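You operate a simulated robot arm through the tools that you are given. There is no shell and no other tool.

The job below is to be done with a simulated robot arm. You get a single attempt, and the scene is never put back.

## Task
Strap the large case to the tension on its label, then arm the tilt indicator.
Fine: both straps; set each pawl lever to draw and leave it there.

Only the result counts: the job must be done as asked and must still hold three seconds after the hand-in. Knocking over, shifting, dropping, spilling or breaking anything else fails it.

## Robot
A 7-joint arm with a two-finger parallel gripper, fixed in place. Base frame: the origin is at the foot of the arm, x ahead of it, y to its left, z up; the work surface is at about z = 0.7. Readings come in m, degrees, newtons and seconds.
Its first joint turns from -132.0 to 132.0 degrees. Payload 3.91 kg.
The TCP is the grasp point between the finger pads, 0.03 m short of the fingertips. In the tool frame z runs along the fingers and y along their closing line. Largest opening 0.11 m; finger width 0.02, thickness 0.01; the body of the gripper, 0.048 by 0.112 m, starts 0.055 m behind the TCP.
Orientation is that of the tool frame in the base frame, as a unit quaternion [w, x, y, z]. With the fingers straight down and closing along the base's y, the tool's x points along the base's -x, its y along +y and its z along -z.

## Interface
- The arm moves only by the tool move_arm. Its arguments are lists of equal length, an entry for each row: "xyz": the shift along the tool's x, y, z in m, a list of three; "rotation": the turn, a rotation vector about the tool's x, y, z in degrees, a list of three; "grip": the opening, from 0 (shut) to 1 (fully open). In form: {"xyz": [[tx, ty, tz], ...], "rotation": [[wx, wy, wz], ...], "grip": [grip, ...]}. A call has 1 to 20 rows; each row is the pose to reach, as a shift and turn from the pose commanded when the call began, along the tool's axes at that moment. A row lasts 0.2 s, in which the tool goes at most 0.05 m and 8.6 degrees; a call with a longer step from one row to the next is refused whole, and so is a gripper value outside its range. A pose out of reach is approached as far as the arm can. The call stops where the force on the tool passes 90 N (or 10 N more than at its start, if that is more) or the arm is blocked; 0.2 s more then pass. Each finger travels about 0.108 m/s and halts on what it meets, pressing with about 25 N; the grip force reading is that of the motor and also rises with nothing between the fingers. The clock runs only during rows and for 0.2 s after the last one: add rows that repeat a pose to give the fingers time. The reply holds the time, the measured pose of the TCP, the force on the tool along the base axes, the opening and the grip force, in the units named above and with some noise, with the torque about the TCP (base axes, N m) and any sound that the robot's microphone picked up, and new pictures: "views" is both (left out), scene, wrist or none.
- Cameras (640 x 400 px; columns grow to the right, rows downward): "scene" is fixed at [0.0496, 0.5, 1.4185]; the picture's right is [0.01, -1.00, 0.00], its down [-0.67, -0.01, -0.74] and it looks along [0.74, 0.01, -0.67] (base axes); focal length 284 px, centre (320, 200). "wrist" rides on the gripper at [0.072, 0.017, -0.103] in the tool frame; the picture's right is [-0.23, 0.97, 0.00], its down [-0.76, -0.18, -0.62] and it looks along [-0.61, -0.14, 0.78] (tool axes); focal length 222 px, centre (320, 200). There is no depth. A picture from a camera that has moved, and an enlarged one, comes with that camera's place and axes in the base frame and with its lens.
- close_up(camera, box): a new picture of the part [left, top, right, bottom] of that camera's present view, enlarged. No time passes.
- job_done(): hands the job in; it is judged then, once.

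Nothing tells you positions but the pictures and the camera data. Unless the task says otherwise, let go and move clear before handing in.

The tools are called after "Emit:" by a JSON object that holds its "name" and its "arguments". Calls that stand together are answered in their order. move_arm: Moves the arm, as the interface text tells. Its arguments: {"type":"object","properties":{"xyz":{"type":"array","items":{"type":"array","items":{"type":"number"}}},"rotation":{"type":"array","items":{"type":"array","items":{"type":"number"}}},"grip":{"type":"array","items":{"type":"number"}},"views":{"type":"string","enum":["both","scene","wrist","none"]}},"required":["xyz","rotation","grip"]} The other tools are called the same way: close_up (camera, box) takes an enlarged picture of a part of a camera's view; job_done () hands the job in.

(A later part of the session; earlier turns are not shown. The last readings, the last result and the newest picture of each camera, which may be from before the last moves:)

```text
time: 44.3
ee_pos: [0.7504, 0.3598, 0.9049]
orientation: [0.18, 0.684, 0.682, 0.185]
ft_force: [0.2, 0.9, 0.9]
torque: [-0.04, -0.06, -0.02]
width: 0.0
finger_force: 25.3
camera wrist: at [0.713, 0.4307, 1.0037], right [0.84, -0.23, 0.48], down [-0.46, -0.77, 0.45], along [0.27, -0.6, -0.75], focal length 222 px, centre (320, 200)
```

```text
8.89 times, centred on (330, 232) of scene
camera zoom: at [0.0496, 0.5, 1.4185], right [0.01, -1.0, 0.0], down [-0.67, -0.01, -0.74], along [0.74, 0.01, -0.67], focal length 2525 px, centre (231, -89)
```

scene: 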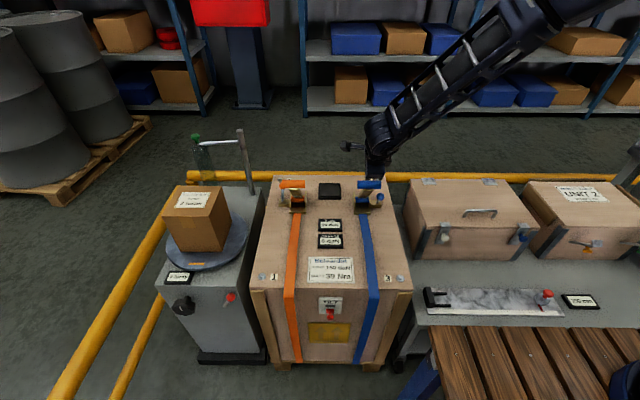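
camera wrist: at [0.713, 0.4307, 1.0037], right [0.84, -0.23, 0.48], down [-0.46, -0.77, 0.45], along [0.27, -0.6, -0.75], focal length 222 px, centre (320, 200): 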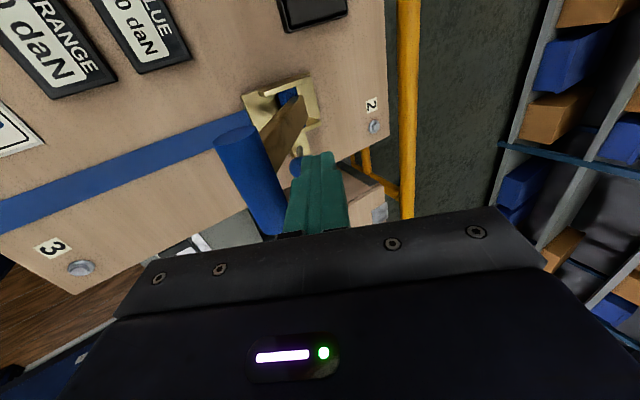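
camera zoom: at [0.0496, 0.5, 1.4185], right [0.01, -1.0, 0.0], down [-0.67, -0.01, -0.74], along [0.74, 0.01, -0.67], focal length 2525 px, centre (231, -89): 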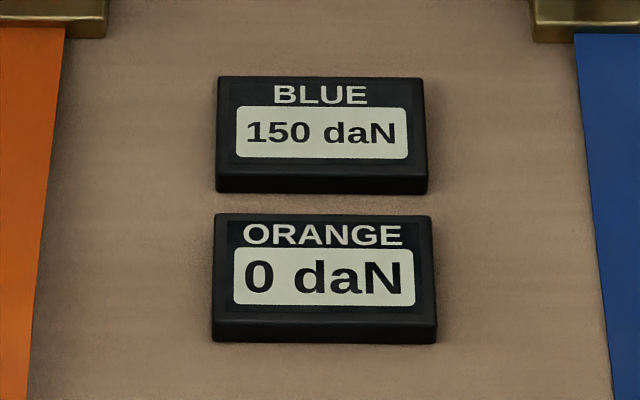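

Blue now reads 150 daN. I'll retreat from the blue handle and re-orient the gripper to its original heading before moving over to the orange side.

Emit:
{"name": "move_arm", "arguments": {"xyz": [[0, 0.003, -0.04], [0, 0.003, -0.08], [0, 0.003, -0.12], [0, 0.003, -0.13], [0, 0.003, -0.13], [0, 0.003, -0.13], [0, 0.003, -0.13]], "rotation": [[0, 0, 0], [0, 0, 0], [0, 0, 0], [7.5, 0, 0], [15, 0, 0], [22.5, 0, 0], [30, 0, 0]], "grip": [0, 0, 0, 0, 0, 0, 0], "views": "none"}}

Emit:
{"name": "move_arm", "arguments": {"xyz": [[0.01, 0, -0.01], [0.02, 0, -0.02], [0.03, 0, -0.02], [0.04, 0, -0.02], [0.05, -0.005, -0.02], [0.06, -0.01, -0.02], [0.07, -0.015, -0.02], [0.08, -0.02, -0.02], [0.1, -0.025, -0.02], [0.12, -0.03, -0.02], [0.14, -0.03, -0.02]], "rotation": [[0, 0, -8.2], [0, 0, -16.4], [0, 0, -24.6], [0, 0, -32.8], [0, 0, -41], [0, 0, -49.2], [0, 0, -57.4], [0, 0, -65.6], [0, 0, -73.8], [0, 0, -82], [0, 0, -90]], "grip": [0, 0, 0, 0, 0, 0, 0, 0, 0, 0, 0], "views": "both"}}

Emit:
{"name": "close_up", "arguments": {"camera": "scene", "box": [265, 165, 400, 255]}}

```text
time: 45.9
ee_pos: [0.6877, 0.3592, 1.0201]
orientation: [-0.004, 0.707, 0.707, 0.002]
ft_force: [0.1, -0.1, 0.6]
torque: [-0.03, -0.03, 0.01]
width: 0.0
finger_force: 24.9
```

```text
time: 48.3
ee_pos: [0.6582, 0.5002, 1.0414]
orientation: [0.0, -0.002, 1.0, 0.003]
ft_force: [0.0, -0.5, 0.3]
torque: [0.01, 0.0, 0.01]
width: 0.0
finger_force: 24.9
camera wrist: at [0.5854, 0.5156, 1.1438], right [0.23, 0.97, 0.01], down [0.76, -0.18, 0.62], along [0.61, -0.13, -0.78], focal length 222 px, centre (320, 200)
```

scene: 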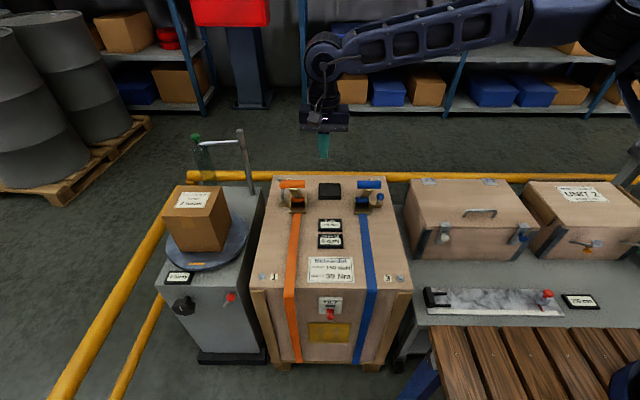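
wrist: 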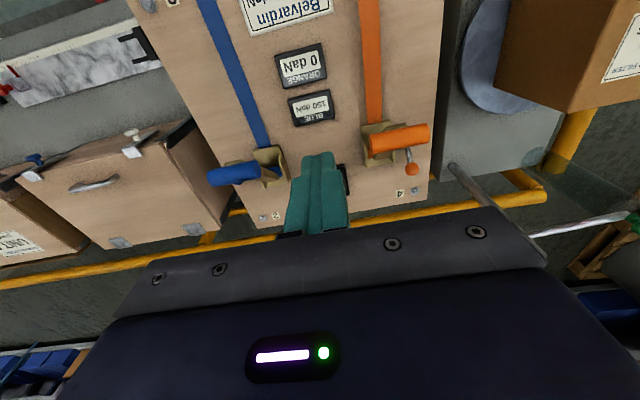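

```text
4.44 times, centred on (332, 210) of scene
camera zoom: at [0.0496, 0.5, 1.4185], right [0.01, -1.0, 0.0], down [-0.67, -0.01, -0.74], along [0.74, 0.01, -0.67], focal length 1263 px, centre (264, 156)
```

zoom: 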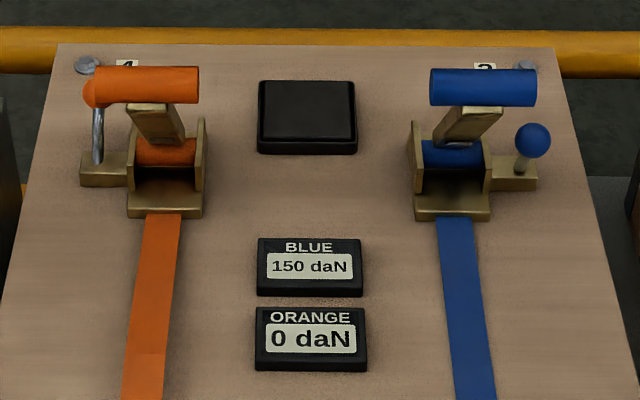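

Emit:
{"name": "close_up", "arguments": {"camera": "wrist", "box": [340, 100, 460, 210]}}

Emit:
{"name": "close_up", "arguments": {"camera": "wrist", "box": [400, 120, 640, 270]}}

```text
3.64 times, centred on (400, 155) of wrist
camera zoom: at [0.5854, 0.5156, 1.1438], right [0.23, 0.97, 0.01], down [0.76, -0.18, 0.62], along [0.61, -0.13, -0.78], focal length 808 px, centre (29, 364)
```

zoom: 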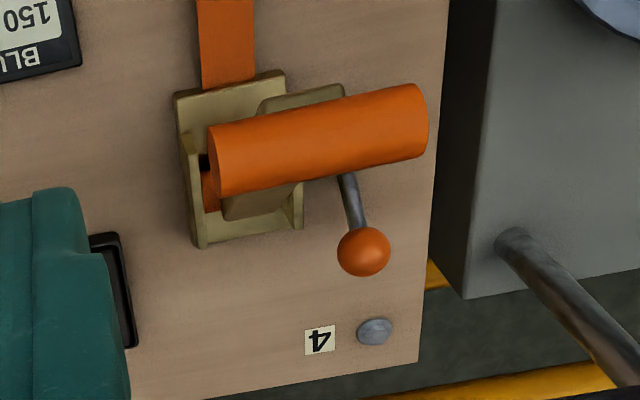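

```text
2.67 times, centred on (520, 195) of wrist
camera zoom: at [0.5854, 0.5156, 1.1438], right [0.23, 0.97, 0.01], down [0.76, -0.18, 0.62], along [0.61, -0.13, -0.78], focal length 592 px, centre (-213, 213)
```

zoom: 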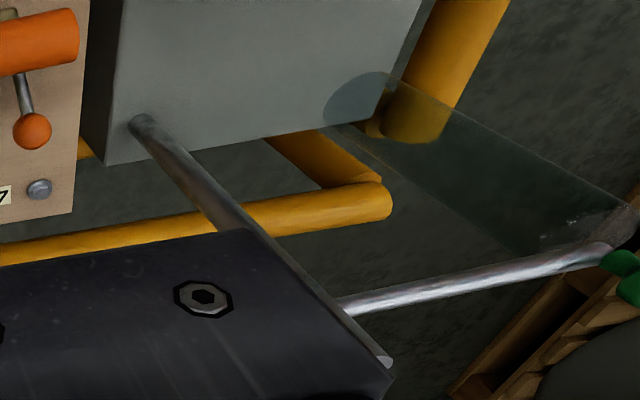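

The orange pawl ball is near (0.85, 0.646, 0.765), which is far out, so the tool must tilt outward to reach behind it. I'll move to a tilted pose above it first and check that the arm actually reaches.

Emit:
{"name": "move_arm", "arguments": {"xyz": [[-0.03, 0.017, 0.01], [-0.06, 0.035, 0.03], [-0.09, 0.052, 0.05], [-0.12, 0.07, 0.075], [-0.1473, 0.0866, 0.0984], [-0.1473, 0.0866, 0.0984]], "rotation": [[-3.6, -4.8, 0], [-7.2, -9.6, 0], [-10.8, -14.4, 0], [-14.4, -19.2, 0], [-18, -24, 0], [-18, -24, 0]], "grip": [0, 0, 0, 0, 0, 0], "views": "both"}}

Emit:
{"name": "close_up", "arguments": {"camera": "scene", "box": [250, 120, 350, 220]}}

```text
time: 49.7
ee_pos: [0.8056, 0.5833, 0.9404]
orientation: [0.208, 0.0, 0.965, 0.159]
ft_force: [0.3, 0.6, 0.0]
torque: [0.06, -0.03, 0.02]
width: 0.0
finger_force: 25.4
camera wrist: at [0.6965, 0.5718, 1.007], right [0.14, 0.91, 0.39], down [0.46, -0.41, 0.79], along [0.88, 0.06, -0.48], focal length 222 px, centre (320, 200)
```

scene: 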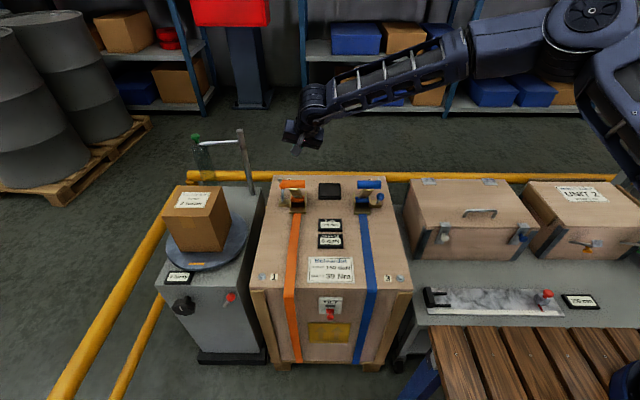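
wrist: 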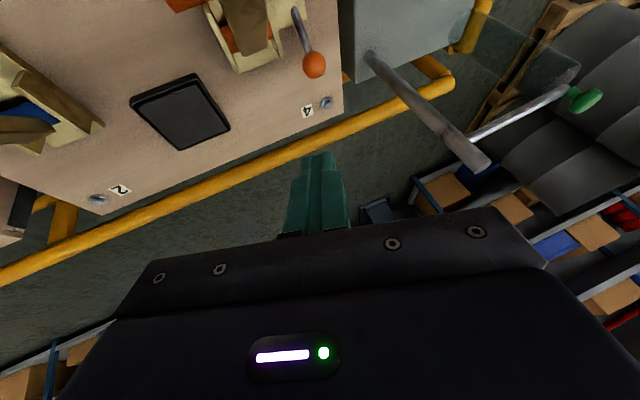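

```text
4.00 times, centred on (300, 170) of scene
camera zoom: at [0.0496, 0.5, 1.4185], right [0.01, -1.0, 0.0], down [-0.67, -0.01, -0.74], along [0.74, 0.01, -0.67], focal length 1136 px, centre (400, 320)
```

zoom: 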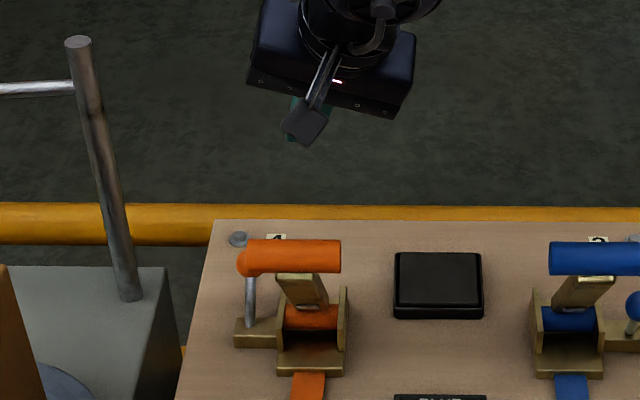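

The arm reaches this pose, and the fingers point just beyond the orange pawl ball. I'll advance along the tool axis in stages.

Emit:
{"name": "move_arm", "arguments": {"xyz": [[0, 0.001, 0.035], [0, 0.002, 0.07], [-0.001, 0.003, 0.105], [-0.001, 0.003, 0.135]], "rotation": [[0, 0, 0], [0, 0, 0], [0, 0, 0], [0, 0, 0]], "grip": [0, 0, 0, 0], "views": "both"}}

Emit:
{"name": "close_up", "arguments": {"camera": "wrist", "box": [220, 60, 440, 250]}}

Emit:
{"name": "close_up", "arguments": {"camera": "scene", "box": [250, 120, 350, 220]}}

```text
time: 50.7
ee_pos: [0.8581, 0.6282, 0.827]
orientation: [0.208, 0.001, 0.965, 0.159]
ft_force: [0.4, -0.7, 0.9]
torque: [0.0, 0.03, 0.03]
width: 0.0
finger_force: 25.0
camera wrist: at [0.7497, 0.6174, 0.8913], right [0.15, 0.91, 0.39], down [0.46, -0.41, 0.79], along [0.88, 0.06, -0.48], focal length 222 px, centre (320, 200)
```

scene: 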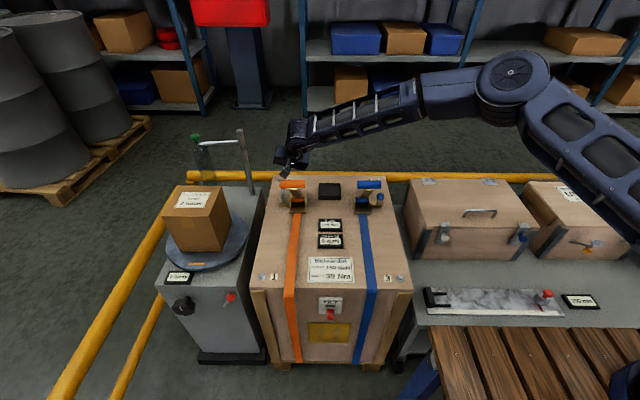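
wrist: 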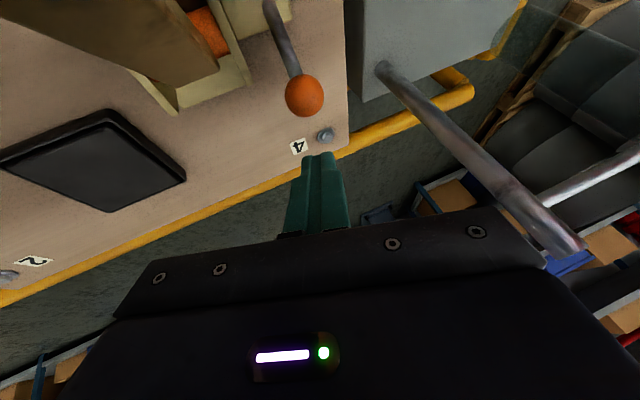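

```text
2.11 times, centred on (330, 155) of wrist
camera zoom: at [0.7497, 0.6174, 0.8913], right [0.15, 0.91, 0.39], down [0.46, -0.41, 0.79], along [0.88, 0.06, -0.48], focal length 468 px, centre (299, 295)
```

zoom: 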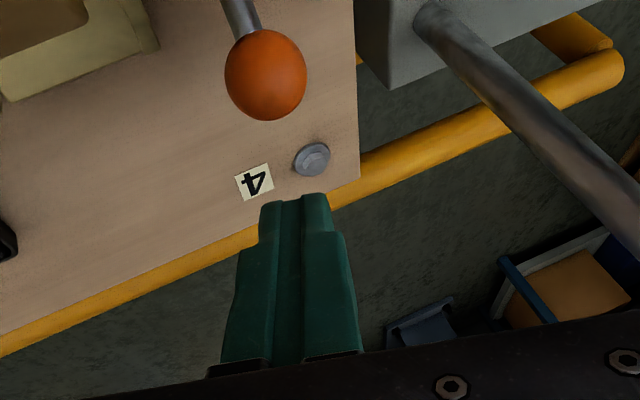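

```text
4.00 times, centred on (300, 170) of scene
camera zoom: at [0.0496, 0.5, 1.4185], right [0.01, -1.0, 0.0], down [-0.67, -0.01, -0.74], along [0.74, 0.01, -0.67], focal length 1136 px, centre (400, 320)
```

zoom: 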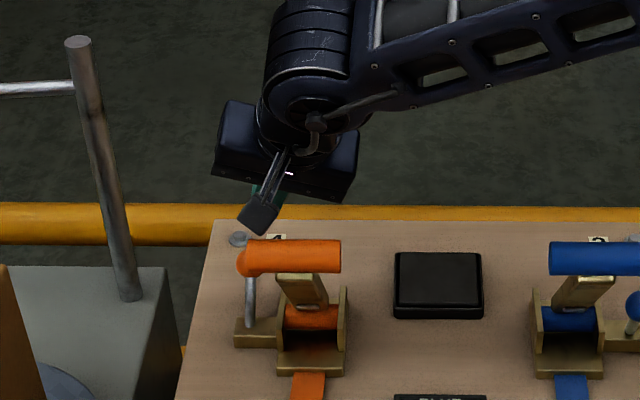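

The wrist camera is very close to the orange handle bar in this pose. I'll back up slightly and change to a tilt straight ahead, so the camera passes beside the bar rather than into it.

Emit:
{"name": "move_arm", "arguments": {"xyz": [[0.0073, 0.01, -0.0115], [0.0145, 0.02, -0.023], [0.0218, 0.0301, -0.0343], [0.0218, 0.0301, -0.0343]], "rotation": [[5.7, -3.55, -1.8], [11.4, -7.1, -3.6], [17.06, -10.7, -5.38], [17.06, -10.7, -5.38]], "grip": [0, 0, 0, 0], "views": "both"}}

Emit:
{"name": "close_up", "arguments": {"camera": "wrist", "box": [220, 0, 440, 250]}}

Emit:
{"name": "close_up", "arguments": {"camera": "scene", "box": [250, 120, 350, 220]}}

```text
time: 51.7
ee_pos: [0.8207, 0.6476, 0.8562]
orientation: [0.3, 0.001, 0.954, 0.002]
ft_force: [-0.4, 0.2, 0.4]
torque: [0.0, -0.03, 0.02]
width: 0.0
finger_force: 25.0
camera wrist: at [0.7028, 0.6643, 0.8992], right [0.19, 0.97, 0.14], down [0.27, -0.18, 0.95], along [0.95, -0.14, -0.29], focal length 222 px, centre (320, 200)
```

scene: 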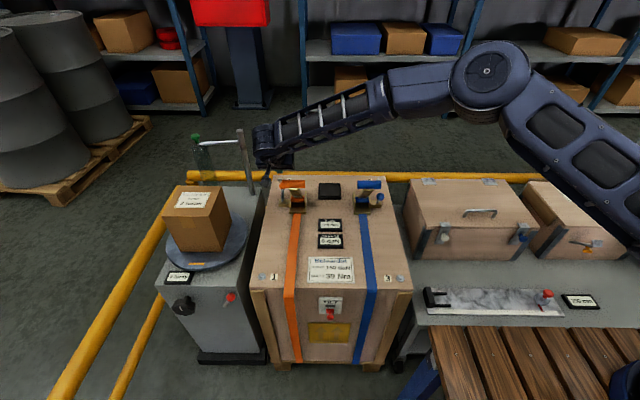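
wrist: 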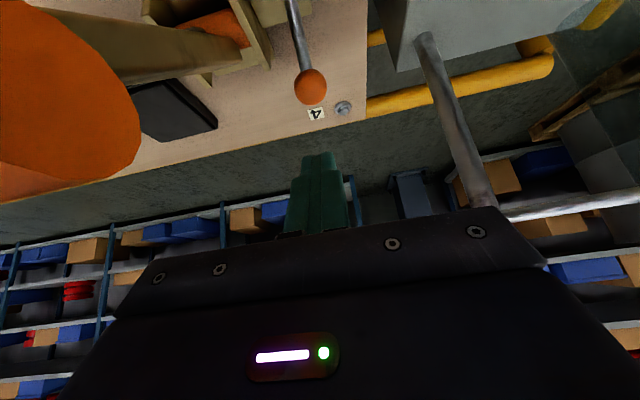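

```text
1.60 times, centred on (330, 125) of wrist
camera zoom: at [0.7028, 0.6643, 0.8992], right [0.19, 0.97, 0.14], down [0.27, -0.18, 0.95], along [0.95, -0.14, -0.29], focal length 355 px, centre (304, 320)
```

zoom: 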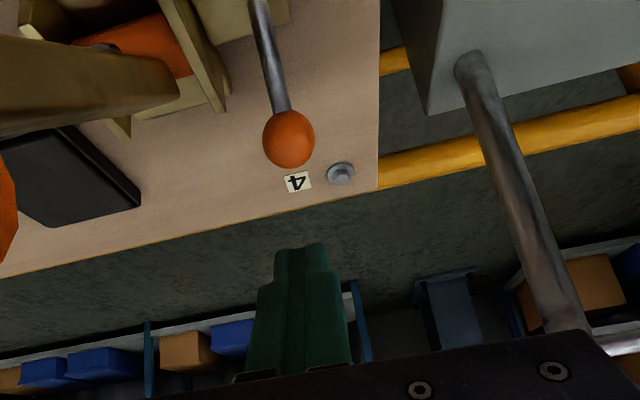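

```text
4.00 times, centred on (300, 170) of scene
camera zoom: at [0.0496, 0.5, 1.4185], right [0.01, -1.0, 0.0], down [-0.67, -0.01, -0.74], along [0.74, 0.01, -0.67], focal length 1136 px, centre (400, 320)
```

zoom: 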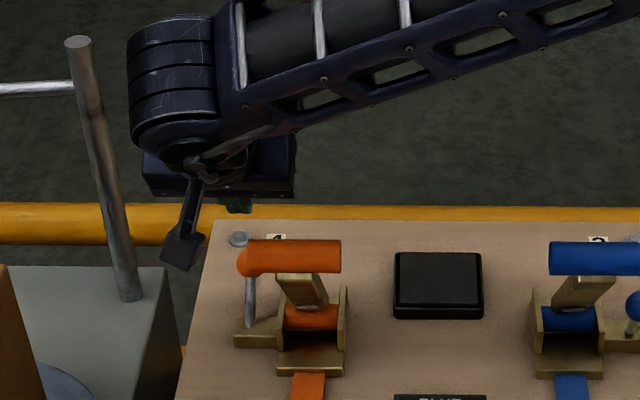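

The pose is good: the fingers line up with the orange ball in y and the camera passes clear of the bar. I'll advance behind the ball.

Emit:
{"name": "move_arm", "arguments": {"xyz": [[-0.002, 0, 0.03], [-0.003, 0, 0.06], [-0.003, 0, 0.08], [-0.003, 0, 0.08]], "rotation": [[0, 0, 0], [0, 0, 0], [0, 0, 0], [0, 0, 0]], "grip": [0, 0, 0, 0], "views": "wrist"}}

Emit:
{"name": "close_up", "arguments": {"camera": "wrist", "box": [220, 60, 440, 250]}}

Emit:
{"name": "close_up", "arguments": {"camera": "scene", "box": [250, 120, 350, 220]}}

```text
time: 52.7
ee_pos: [0.8718, 0.6478, 0.7937]
orientation: [0.3, 0.001, 0.954, 0.003]
ft_force: [-0.1, 0.3, 0.0]
torque: [0.02, 0.03, -0.01]
width: 0.0001
finger_force: 25.4
camera wrist: at [0.7523, 0.6649, 0.8363], right [0.19, 0.97, 0.14], down [0.27, -0.18, 0.95], along [0.95, -0.14, -0.29], focal length 222 px, centre (320, 200)
```

wrist: 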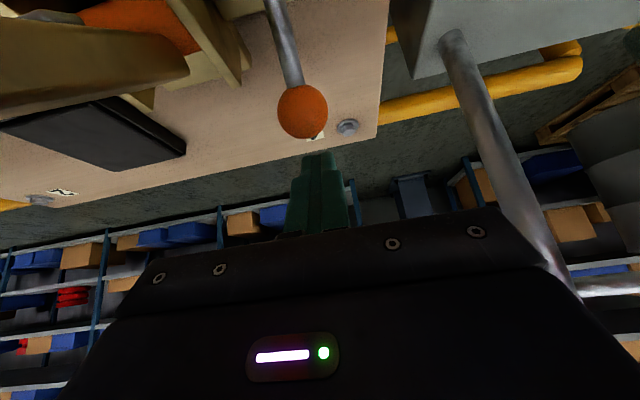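

```text
2.11 times, centred on (330, 155) of wrist
camera zoom: at [0.7523, 0.6649, 0.8363], right [0.19, 0.97, 0.14], down [0.27, -0.18, 0.95], along [0.95, -0.14, -0.29], focal length 468 px, centre (299, 295)
```

zoom: 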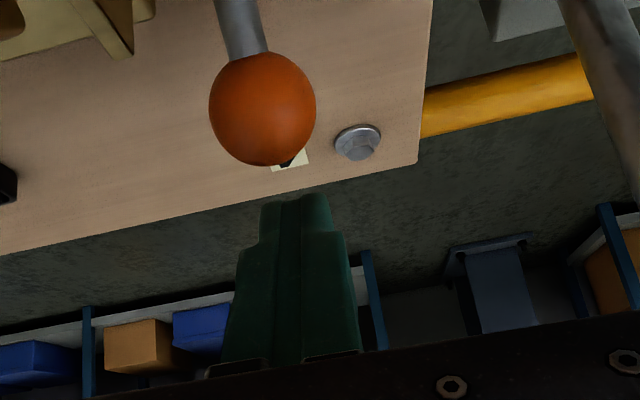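

```text
4.00 times, centred on (300, 170) of scene
camera zoom: at [0.0496, 0.5, 1.4185], right [0.01, -1.0, 0.0], down [-0.67, -0.01, -0.74], along [0.74, 0.01, -0.67], focal length 1136 px, centre (400, 320)
```

zoom: 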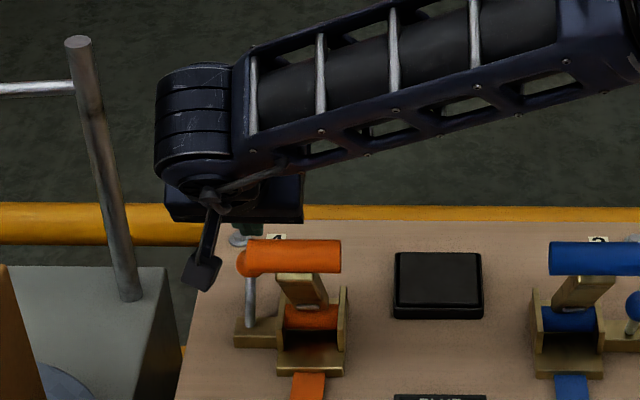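

Emit:
{"name": "move_arm", "arguments": {"xyz": [[0.006, 0, 0.001], [0.012, 0, 0.0022], [0.0154, 0, -0.0044], [0.0187, 0, -0.011], [0.025, 0, -0.017]], "rotation": [[0, 0, 0], [0, 0, 0], [0, 1.5, 0], [0, 3, 0], [0, 5, 0]], "grip": [0, 0, 0, 0, 0], "views": "both"}}

Emit:
{"name": "close_up", "arguments": {"camera": "wrist", "box": [220, 60, 440, 250]}}

Emit:
{"name": "close_up", "arguments": {"camera": "scene", "box": [250, 120, 350, 220]}}

```text
time: 53.9
ee_pos: [0.8403, 0.6512, 0.7884]
orientation: [0.256, -0.001, 0.967, 0.003]
ft_force: [0.3, -0.2, 0.0]
torque: [-0.04, -0.04, 0.04]
width: 0.0
finger_force: 25.1
camera wrist: at [0.7249, 0.6673, 0.8431], right [0.2, 0.97, 0.12], down [0.35, -0.18, 0.92], along [0.91, -0.14, -0.38], focal length 222 px, centre (320, 200)
```

scene: 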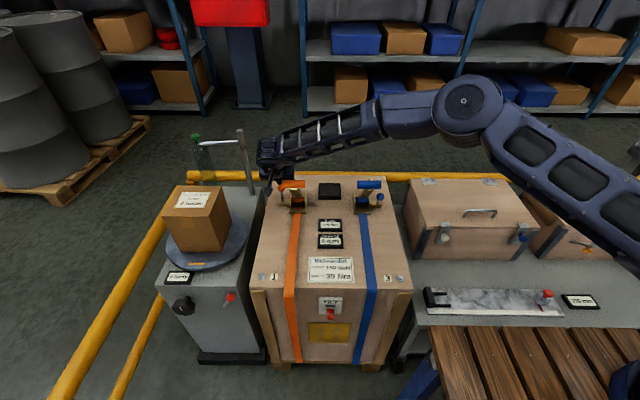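
wrist: 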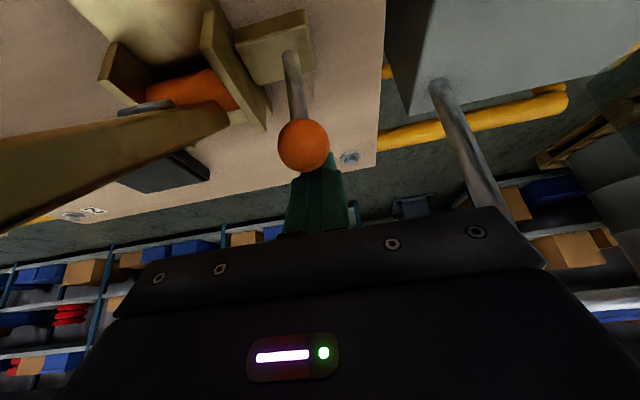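

```text
2.11 times, centred on (330, 155) of wrist
camera zoom: at [0.7249, 0.6673, 0.8431], right [0.2, 0.97, 0.12], down [0.35, -0.18, 0.92], along [0.91, -0.14, -0.38], focal length 468 px, centre (299, 295)
```

zoom: 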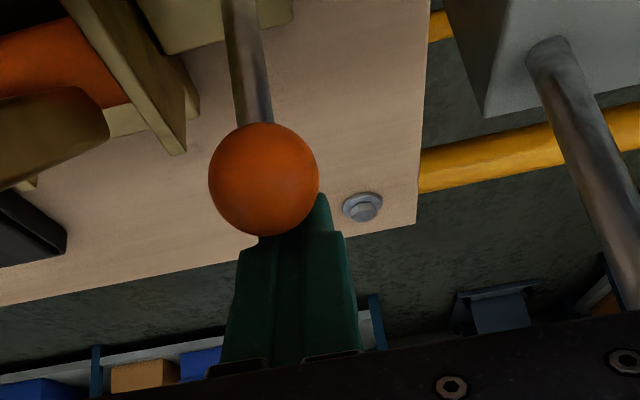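

```text
4.00 times, centred on (300, 170) of scene
camera zoom: at [0.0496, 0.5, 1.4185], right [0.01, -1.0, 0.0], down [-0.67, -0.01, -0.74], along [0.74, 0.01, -0.67], focal length 1136 px, centre (400, 320)
```

zoom: 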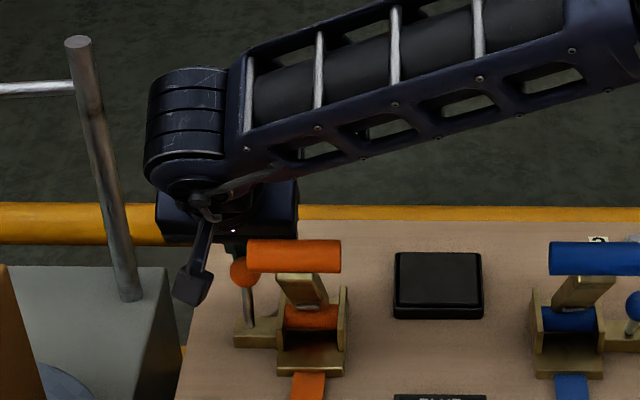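

The orange lever is moving with the fingers. I'll continue the push toward the robot in small steps while reducing the tilt.

Emit:
{"name": "move_arm", "arguments": {"xyz": [[0.0065, 0, -0.004], [0.0129, -0.001, -0.0082], [0.0204, -0.002, -0.0102], [0.0279, -0.002, -0.0123]], "rotation": [[0, 2, 0], [0, 4, 0], [0, 6, 0], [0, 8, 0]], "grip": [0, 0, 0, 0], "views": "both"}}

Emit:
{"name": "close_up", "arguments": {"camera": "wrist", "box": [220, 60, 440, 250]}}

Emit:
{"name": "close_up", "arguments": {"camera": "scene", "box": [250, 120, 350, 220]}}

```text
time: 54.9
ee_pos: [0.8109, 0.6468, 0.7878]
orientation: [0.19, 0.0, 0.982, 0.004]
ft_force: [0.0, 0.5, 0.5]
torque: [-0.02, 0.02, -0.04]
width: 0.0
finger_force: 25.2
camera wrist: at [0.705, 0.6635, 0.857], right [0.21, 0.97, 0.09], down [0.47, -0.18, 0.86], along [0.85, -0.14, -0.5], focal length 222 px, centre (320, 200)
```

scene: 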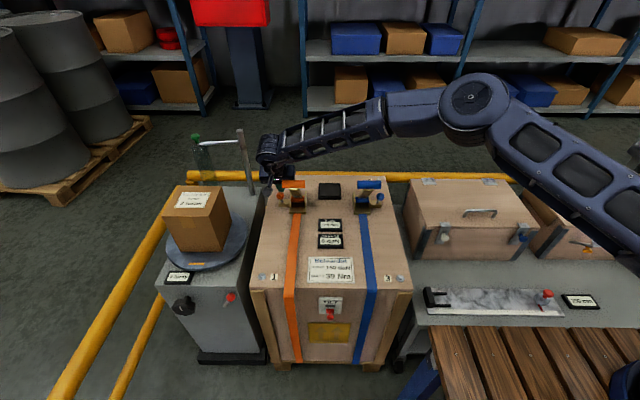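
wrist: 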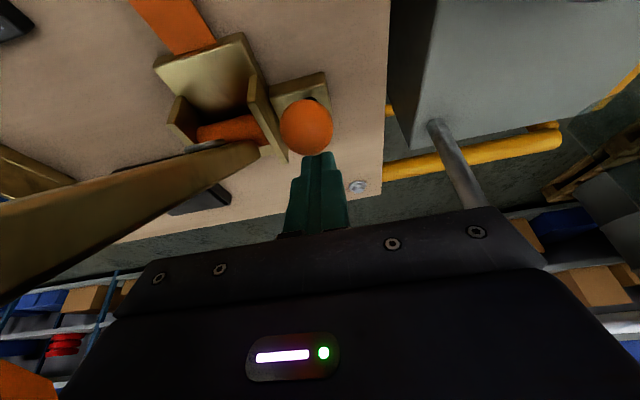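

```text
2.11 times, centred on (330, 155) of wrist
camera zoom: at [0.705, 0.6635, 0.857], right [0.21, 0.97, 0.09], down [0.47, -0.18, 0.86], along [0.85, -0.14, -0.5], focal length 468 px, centre (299, 295)
```

zoom: 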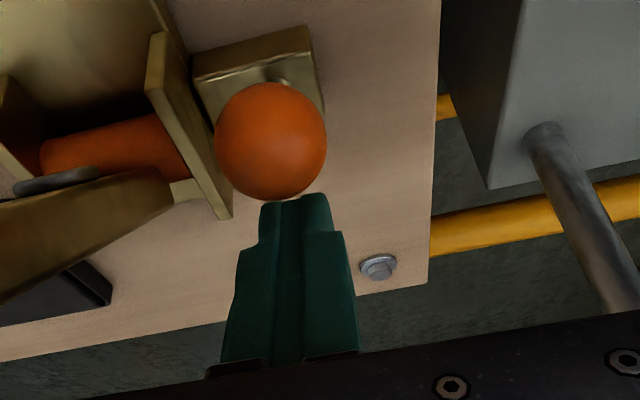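

```text
4.00 times, centred on (300, 170) of scene
camera zoom: at [0.0496, 0.5, 1.4185], right [0.01, -1.0, 0.0], down [-0.67, -0.01, -0.74], along [0.74, 0.01, -0.67], focal length 1136 px, centre (400, 320)
```

zoom: 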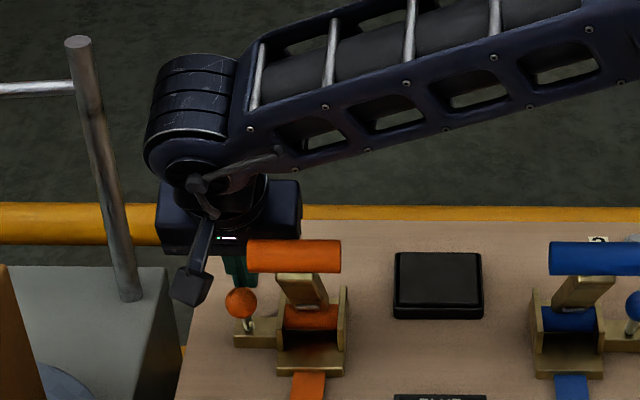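

The orange lever has flipped to the robot side, matching the blue one. I'll back away, rise, and return the tool to vertical.

Emit:
{"name": "move_arm", "arguments": {"xyz": [[-0.012, 0, 0], [-0.012, 0, -0.04], [-0.012, 0, -0.08], [-0.012, 0, -0.12], [-0.012, 0, -0.16], [-0.012, 0, -0.19], [-0.012, -0.01, -0.22], [-0.012, -0.02, -0.24]], "rotation": [[0, 0, 0], [0, 0, 0], [0, 0, 0], [0, 0, 0], [0, 0, 0], [0, 7.5, 0], [0, 15, 0], [0, 22, 0]], "grip": [0, 0, 0, 0, 0, 0, 0, 0], "views": "both"}}

Emit:
{"name": "close_up", "arguments": {"camera": "scene", "box": [265, 165, 400, 255]}}

```text
time: 56.7
ee_pos: [0.7333, 0.6288, 1.0179]
orientation: [-0.001, 0.0, 1.0, 0.003]
ft_force: [-0.7, 0.6, -0.4]
torque: [-0.04, 0.01, 0.0]
width: 0.0001
finger_force: 24.9
camera wrist: at [0.6612, 0.6446, 1.1209], right [0.23, 0.97, 0.01], down [0.76, -0.18, 0.62], along [0.6, -0.14, -0.78], focal length 222 px, centre (320, 200)
```

scene: 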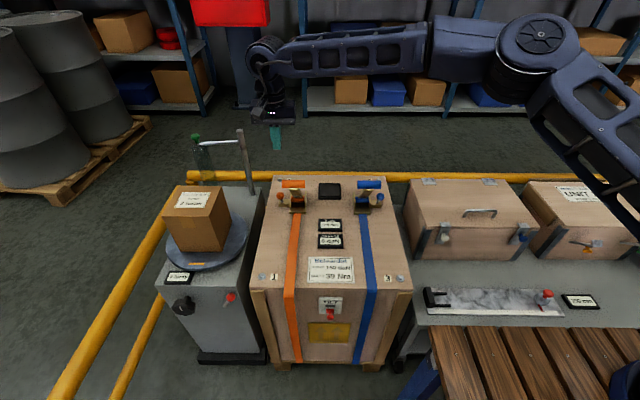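
wrist: 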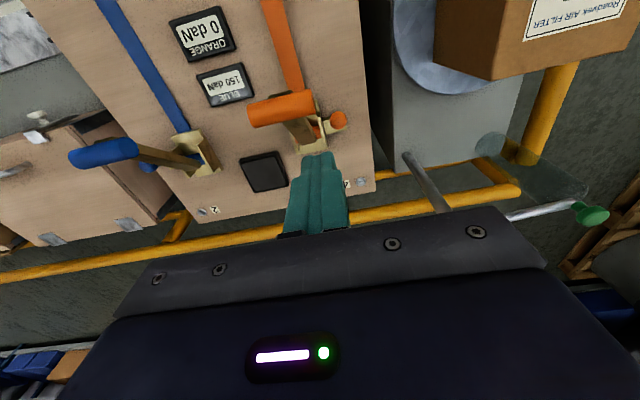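

```text
4.44 times, centred on (332, 210) of scene
camera zoom: at [0.0496, 0.5, 1.4185], right [0.01, -1.0, 0.0], down [-0.67, -0.01, -0.74], along [0.74, 0.01, -0.67], focal length 1263 px, centre (264, 156)
```

zoom: 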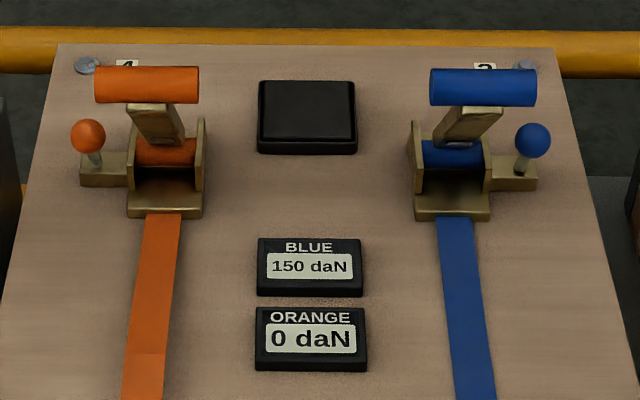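

Both pawl levers now match. I'll yaw the gripper 90° again, tilt to align with the orange handle, and prepare to go behind its bar.

Emit:
{"name": "move_arm", "arguments": {"xyz": [[0.004, -0.0035, 0], [0.008, -0.007, 0], [0.012, -0.0105, 0], [0.016, -0.014, 0], [0.02, -0.0175, 0], [0.024, -0.021, 0], [0.029, -0.0245, 0], [0.033, -0.028, 0], [0.037, -0.0315, 0], [0.041, -0.035, 0], [0.045, -0.038, 0]], "rotation": [[0, 0, 8.2], [0, 0, 16.4], [0, 0, 24.6], [0, 0, 32.8], [0, 0, 41], [0, 0, 49.2], [0, 0, 57.4], [0, 0, 65.6], [0, 0, 73.8], [0, 0, 82], [0, 0, 90]], "grip": [0, 0, 0, 0, 0, 0, 0, 0, 0, 0, 0], "views": "none"}}

Emit:
{"name": "move_arm", "arguments": {"xyz": [[0, 0, 0.005], [0, 0, 0.01], [0, 0, 0.015], [0, 0, 0.02], [0, 0, 0.02]], "rotation": [[-7.5, 0, 0], [-15, 0, 0], [-22.5, 0, 0], [-30, 0, 0], [-30, 0, 0]], "grip": [0, 0, 0, 0, 0], "views": "both"}}

Emit:
{"name": "close_up", "arguments": {"camera": "wrist", "box": [220, 40, 440, 250]}}

```text
time: 59.1
ee_pos: [0.6881, 0.5875, 1.0167]
orientation: [-0.003, 0.708, 0.706, 0.003]
ft_force: [0.0, 0.3, -0.1]
torque: [0.0, 0.02, 0.02]
width: 0.0001
finger_force: 24.5
```

```text
time: 60.3
ee_pos: [0.6884, 0.5883, 0.9967]
orientation: [0.181, 0.684, 0.683, 0.185]
ft_force: [-0.2, 0.0, -0.1]
torque: [0.03, 0.03, -0.03]
width: 0.0
finger_force: 25.1
camera wrist: at [0.6513, 0.6598, 1.0947], right [0.84, -0.23, 0.49], down [-0.47, -0.77, 0.44], along [0.27, -0.6, -0.75], focal length 222 px, centre (320, 200)
```

scene: 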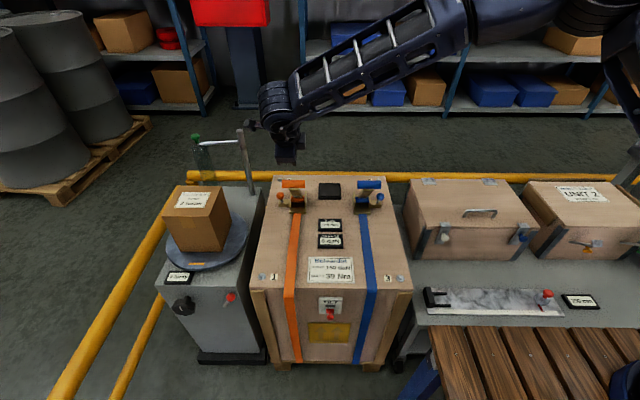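
wrist: 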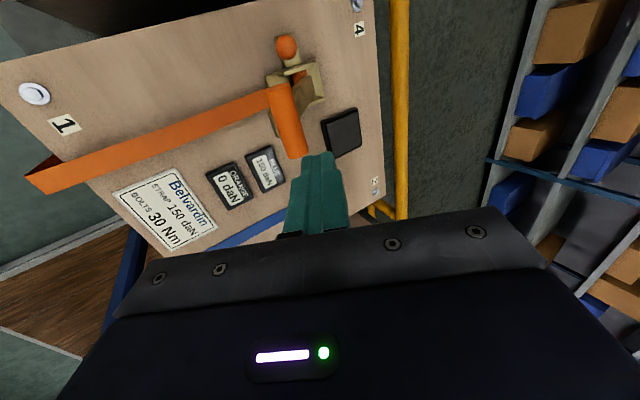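

```text
1.90 times, centred on (330, 145) of wrist
camera zoom: at [0.6513, 0.6598, 1.0947], right [0.84, -0.23, 0.49], down [-0.47, -0.77, 0.44], along [0.27, -0.6, -0.75], focal length 423 px, centre (301, 305)
```

zoom: 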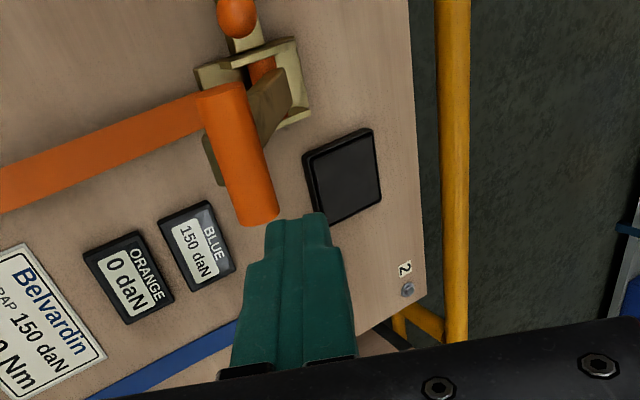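

Emit:
{"name": "move_arm", "arguments": {"xyz": [[0, 0.004, 0.04], [0, 0.004, 0.08], [0, 0.004, 0.11], [0, 0.004, 0.11]], "rotation": [[0, 0, 0], [0, 0, 0], [0, 0, 0], [0, 0, 0]], "grip": [0, 0, 0, 0], "views": "wrist"}}

Emit:
{"name": "close_up", "arguments": {"camera": "wrist", "box": [220, 60, 440, 250]}}

```text
time: 61.3
ee_pos: [0.7453, 0.5891, 0.9014]
orientation: [0.181, 0.683, 0.682, 0.185]
ft_force: [-0.4, 0.4, 0.2]
torque: [-0.01, 0.01, 0.02]
width: 0.0
finger_force: 24.7
camera wrist: at [0.7092, 0.6608, 0.9996], right [0.84, -0.23, 0.48], down [-0.47, -0.77, 0.45], along [0.27, -0.6, -0.75], focal length 222 px, centre (320, 200)
```

wrist: 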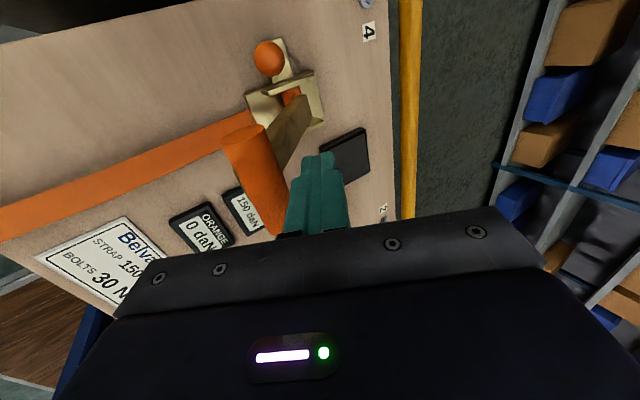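

```text
2.11 times, centred on (330, 155) of wrist
camera zoom: at [0.7092, 0.6608, 0.9996], right [0.84, -0.23, 0.48], down [-0.47, -0.77, 0.45], along [0.27, -0.6, -0.75], focal length 468 px, centre (299, 295)
```

zoom: 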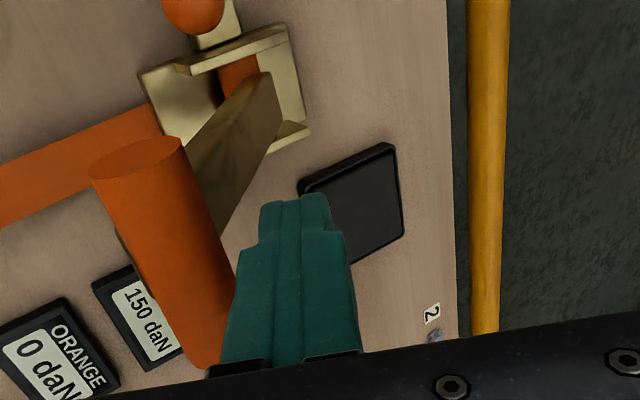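

The view is the same as it was on the blue side. I'll do the first orange pull stroke and read the display.

Emit:
{"name": "move_arm", "arguments": {"xyz": [[0, -0.0215, -0.0004], [0, -0.0334, -0.001], [0, -0.0453, -0.0007], [0, -0.0572, 0.0003], [0, -0.0691, 0.0023], [0, -0.0806, 0.0051], [0, -0.092, 0.0086], [0, -0.1014, 0.014], [0, -0.1103, 0.02], [0, -0.1187, 0.0266], [0, -0.1267, 0.0339], [0, -0.1355, 0.0427]], "rotation": [[-4, 0, 0], [-8, 0, 0], [-12, 0, 0], [-16, 0, 0], [-20, 0, 0], [-24, 0, 0], [-28, 0, 0], [-28, 0, 0], [-28, 0, 0], [-28, 0, 0], [-28, 0, 0], [-28, 0, 0]], "grip": [0, 0, 0, 0, 0, 0, 0, 0, 0, 0, 0, 0], "views": "both"}}

Emit:
{"name": "close_up", "arguments": {"camera": "scene", "box": [290, 200, 370, 260]}}

Emit:
{"name": "close_up", "arguments": {"camera": "wrist", "box": [60, 60, 340, 250]}}

```text
time: 63.9
ee_pos: [0.6497, 0.5912, 0.7989]
orientation: [0.341, 0.62, 0.617, 0.345]
ft_force: [2.8, -2.5, 2.1]
torque: [-0.05, -0.11, -0.02]
width: 0.0001
finger_force: 24.6
camera wrist: at [0.5712, 0.6612, 0.8677], right [0.52, -0.23, 0.82], down [-0.62, -0.76, 0.17], along [0.59, -0.6, -0.54], focal length 222 px, centre (320, 200)
```

scene: 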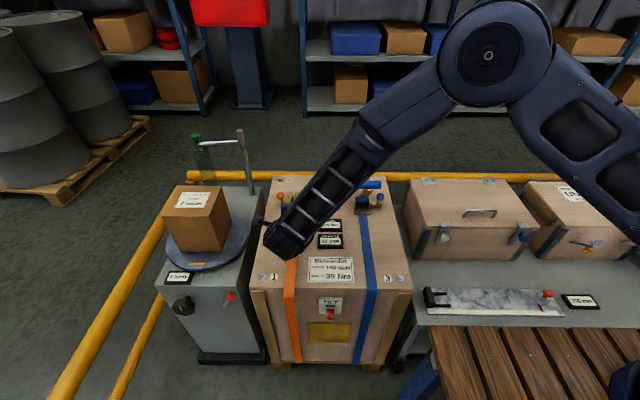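
wrist: 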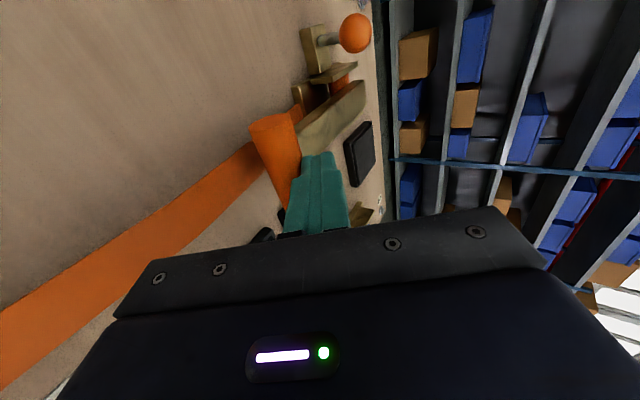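

```text
6.67 times, centred on (330, 230) of scene
camera zoom: at [0.0496, 0.5, 1.4185], right [0.01, -1.0, 0.0], down [-0.67, -0.01, -0.74], along [0.74, 0.01, -0.67], focal length 1894 px, centre (253, 0)
```

zoom: 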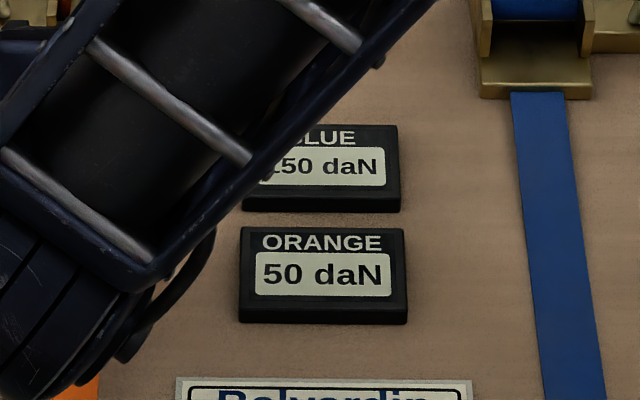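

```text
2.11 times, centred on (200, 155) of wrist
camera zoom: at [0.5712, 0.6612, 0.8677], right [0.52, -0.23, 0.82], down [-0.62, -0.76, 0.17], along [0.59, -0.6, -0.54], focal length 468 px, centre (573, 295)
```

zoom: 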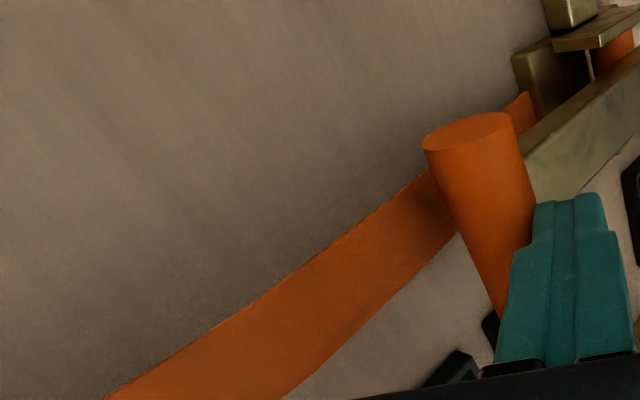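

Orange reads 50 daN and blue is still at 150. I'll return the handle.

Emit:
{"name": "move_arm", "arguments": {"xyz": [[0, 0.0225, -0.006], [0, 0.0436, -0.009], [0, 0.0661, -0.0071], [0, 0.089, -0.0003], [0, 0.1107, 0.0097], [0, 0.1209, 0.0158], [0, 0.1397, 0.0263], [0, 0.1397, 0.0263]], "rotation": [[0, 0, 0], [0, 0, 0], [4, 0, 0], [12, 0, 0], [20, 0, 0], [24, 0, 0], [28, 0, 0], [28, 0, 0]], "grip": [0, 0, 0, 0, 0, 0, 0, 0], "views": "wrist"}}

Emit:
{"name": "close_up", "arguments": {"camera": "scene", "box": [290, 200, 370, 260]}}

```text
time: 65.7
ee_pos: [0.7469, 0.5891, 0.9033]
orientation: [0.18, 0.683, 0.683, 0.185]
ft_force: [0.6, 0.7, -0.8]
torque: [0.01, -0.02, -0.02]
width: 0.0
finger_force: 25.0
camera wrist: at [0.7097, 0.6604, 1.0007], right [0.84, -0.23, 0.48], down [-0.46, -0.77, 0.45], along [0.27, -0.6, -0.75], focal length 222 px, centre (320, 200)
```

wrist: 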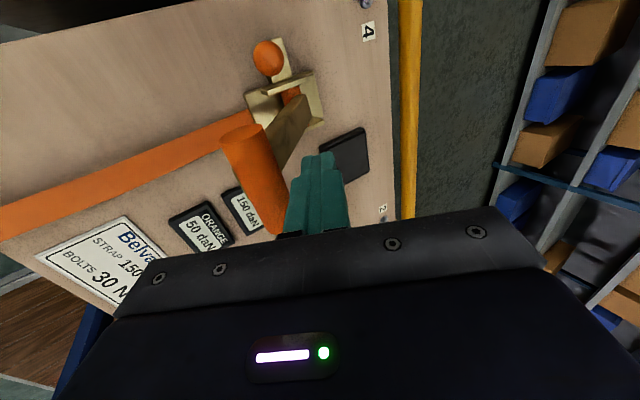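

```text
6.67 times, centred on (330, 230) of scene
camera zoom: at [0.0496, 0.5, 1.4185], right [0.01, -1.0, 0.0], down [-0.67, -0.01, -0.74], along [0.74, 0.01, -0.67], focal length 1894 px, centre (253, 0)
```

zoom: 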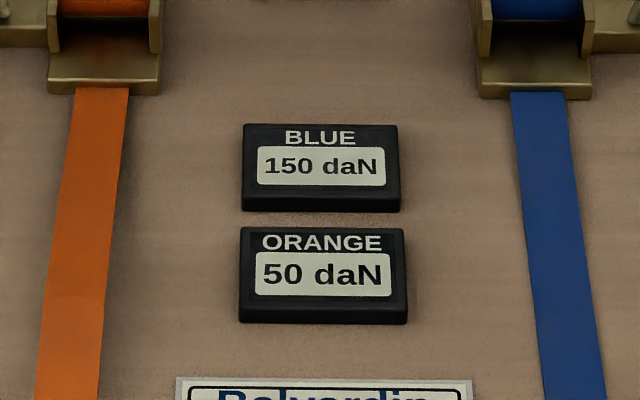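

Orange holds at 50 daN after the return. I'll do the second orange stroke.

Emit:
{"name": "move_arm", "arguments": {"xyz": [[0, -0.0215, -0.0004], [0, -0.0334, -0.001], [0, -0.0453, -0.0007], [0, -0.0572, 0.0003], [0, -0.0691, 0.0023], [0, -0.0806, 0.0051], [0, -0.092, 0.0086], [0, -0.1014, 0.014], [0, -0.1103, 0.02], [0, -0.1187, 0.0266], [0, -0.1267, 0.0339], [0, -0.1355, 0.0427], [0, -0.1187, 0.0266], [0, -0.1014, 0.014], [0, -0.0806, 0.0051], [0, -0.0572, 0.0003], [0, -0.0334, -0.001], [0, -0.0215, -0.0004], [0, 0, 0]], "rotation": [[-4, 0, 0], [-8, 0, 0], [-12, 0, 0], [-16, 0, 0], [-20, 0, 0], [-24, 0, 0], [-28, 0, 0], [-28, 0, 0], [-28, 0, 0], [-28, 0, 0], [-28, 0, 0], [-28, 0, 0], [-28, 0, 0], [-28, 0, 0], [-24, 0, 0], [-16, 0, 0], [-8, 0, 0], [-4, 0, 0], [0, 0, 0]], "grip": [0, 0, 0, 0, 0, 0, 0, 0, 0, 0, 0, 0, 0, 0, 0, 0, 0, 0, 0], "views": "wrist"}}

Emit:
{"name": "close_up", "arguments": {"camera": "scene", "box": [290, 200, 370, 260]}}

```text
time: 69.7
ee_pos: [0.7461, 0.5893, 0.9022]
orientation: [0.18, 0.683, 0.683, 0.185]
ft_force: [-1.5, -0.5, 0.3]
torque: [-0.04, -0.01, 0.0]
width: 0.0
finger_force: 24.6
camera wrist: at [0.708, 0.6616, 1.0015], right [0.84, -0.23, 0.48], down [-0.46, -0.77, 0.45], along [0.27, -0.6, -0.75], focal length 222 px, centre (320, 200)
```

wrist: 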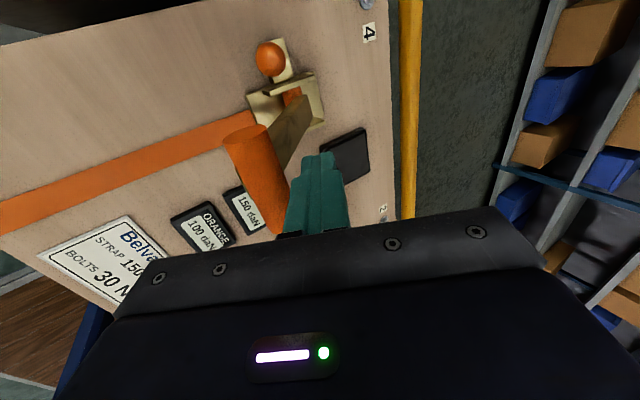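

```text
6.67 times, centred on (330, 230) of scene
camera zoom: at [0.0496, 0.5, 1.4185], right [0.01, -1.0, 0.0], down [-0.67, -0.01, -0.74], along [0.74, 0.01, -0.67], focal length 1894 px, centre (253, 0)
```

zoom: 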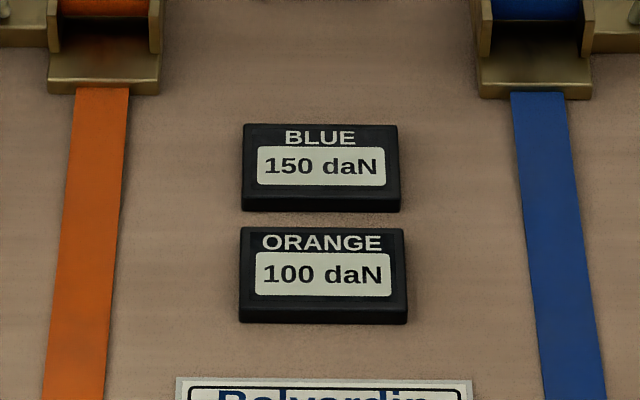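

Orange reads 100 daN. One more stroke will bring it to 150.

Emit:
{"name": "move_arm", "arguments": {"xyz": [[0, -0.0215, -0.0004], [0, -0.0334, -0.001], [0, -0.0453, -0.0007], [0, -0.0572, 0.0003], [0, -0.0691, 0.0023], [0, -0.0806, 0.0051], [0, -0.092, 0.0086], [0, -0.1014, 0.014], [0, -0.1103, 0.02], [0, -0.1187, 0.0266], [0, -0.1267, 0.0339], [0, -0.1355, 0.0427], [0, -0.1187, 0.0266], [0, -0.1014, 0.014], [0, -0.0806, 0.0051], [0, -0.0572, 0.0003], [0, -0.0334, -0.001], [0, -0.0215, -0.0004], [0, 0, 0]], "rotation": [[-4, 0, 0], [-8, 0, 0], [-12, 0, 0], [-16, 0, 0], [-20, 0, 0], [-24, 0, 0], [-28, 0, 0], [-28, 0, 0], [-28, 0, 0], [-28, 0, 0], [-28, 0, 0], [-28, 0, 0], [-28, 0, 0], [-28, 0, 0], [-24, 0, 0], [-16, 0, 0], [-8, 0, 0], [-4, 0, 0], [0, 0, 0]], "grip": [0, 0, 0, 0, 0, 0, 0, 0, 0, 0, 0, 0, 0, 0, 0, 0, 0, 0, 0], "views": "wrist"}}

Emit:
{"name": "close_up", "arguments": {"camera": "scene", "box": [290, 200, 370, 260]}}

```text
time: 73.7
ee_pos: [0.7445, 0.5893, 0.9029]
orientation: [0.18, 0.683, 0.683, 0.186]
ft_force: [-0.3, 0.6, 0.8]
torque: [-0.03, -0.06, -0.03]
width: 0.0002
finger_force: 24.9
camera wrist: at [0.7071, 0.66, 1.0018], right [0.84, -0.23, 0.48], down [-0.46, -0.77, 0.45], along [0.27, -0.6, -0.75], focal length 222 px, centre (320, 200)
```

wrist: 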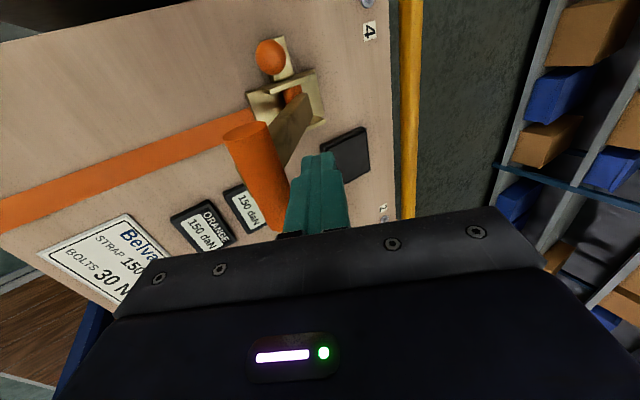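

```text
6.67 times, centred on (330, 230) of scene
camera zoom: at [0.0496, 0.5, 1.4185], right [0.01, -1.0, 0.0], down [-0.67, -0.01, -0.74], along [0.74, 0.01, -0.67], focal length 1894 px, centre (253, 0)
```

zoom: 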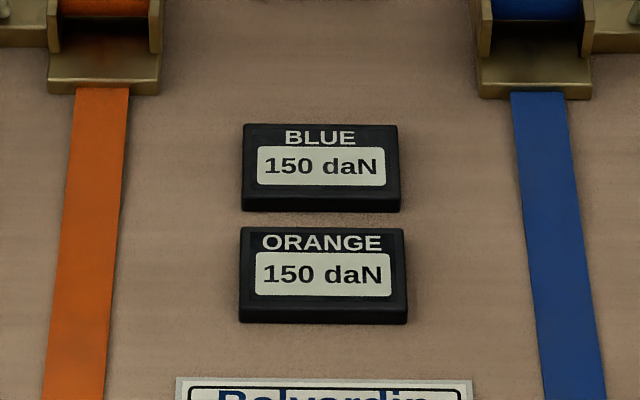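

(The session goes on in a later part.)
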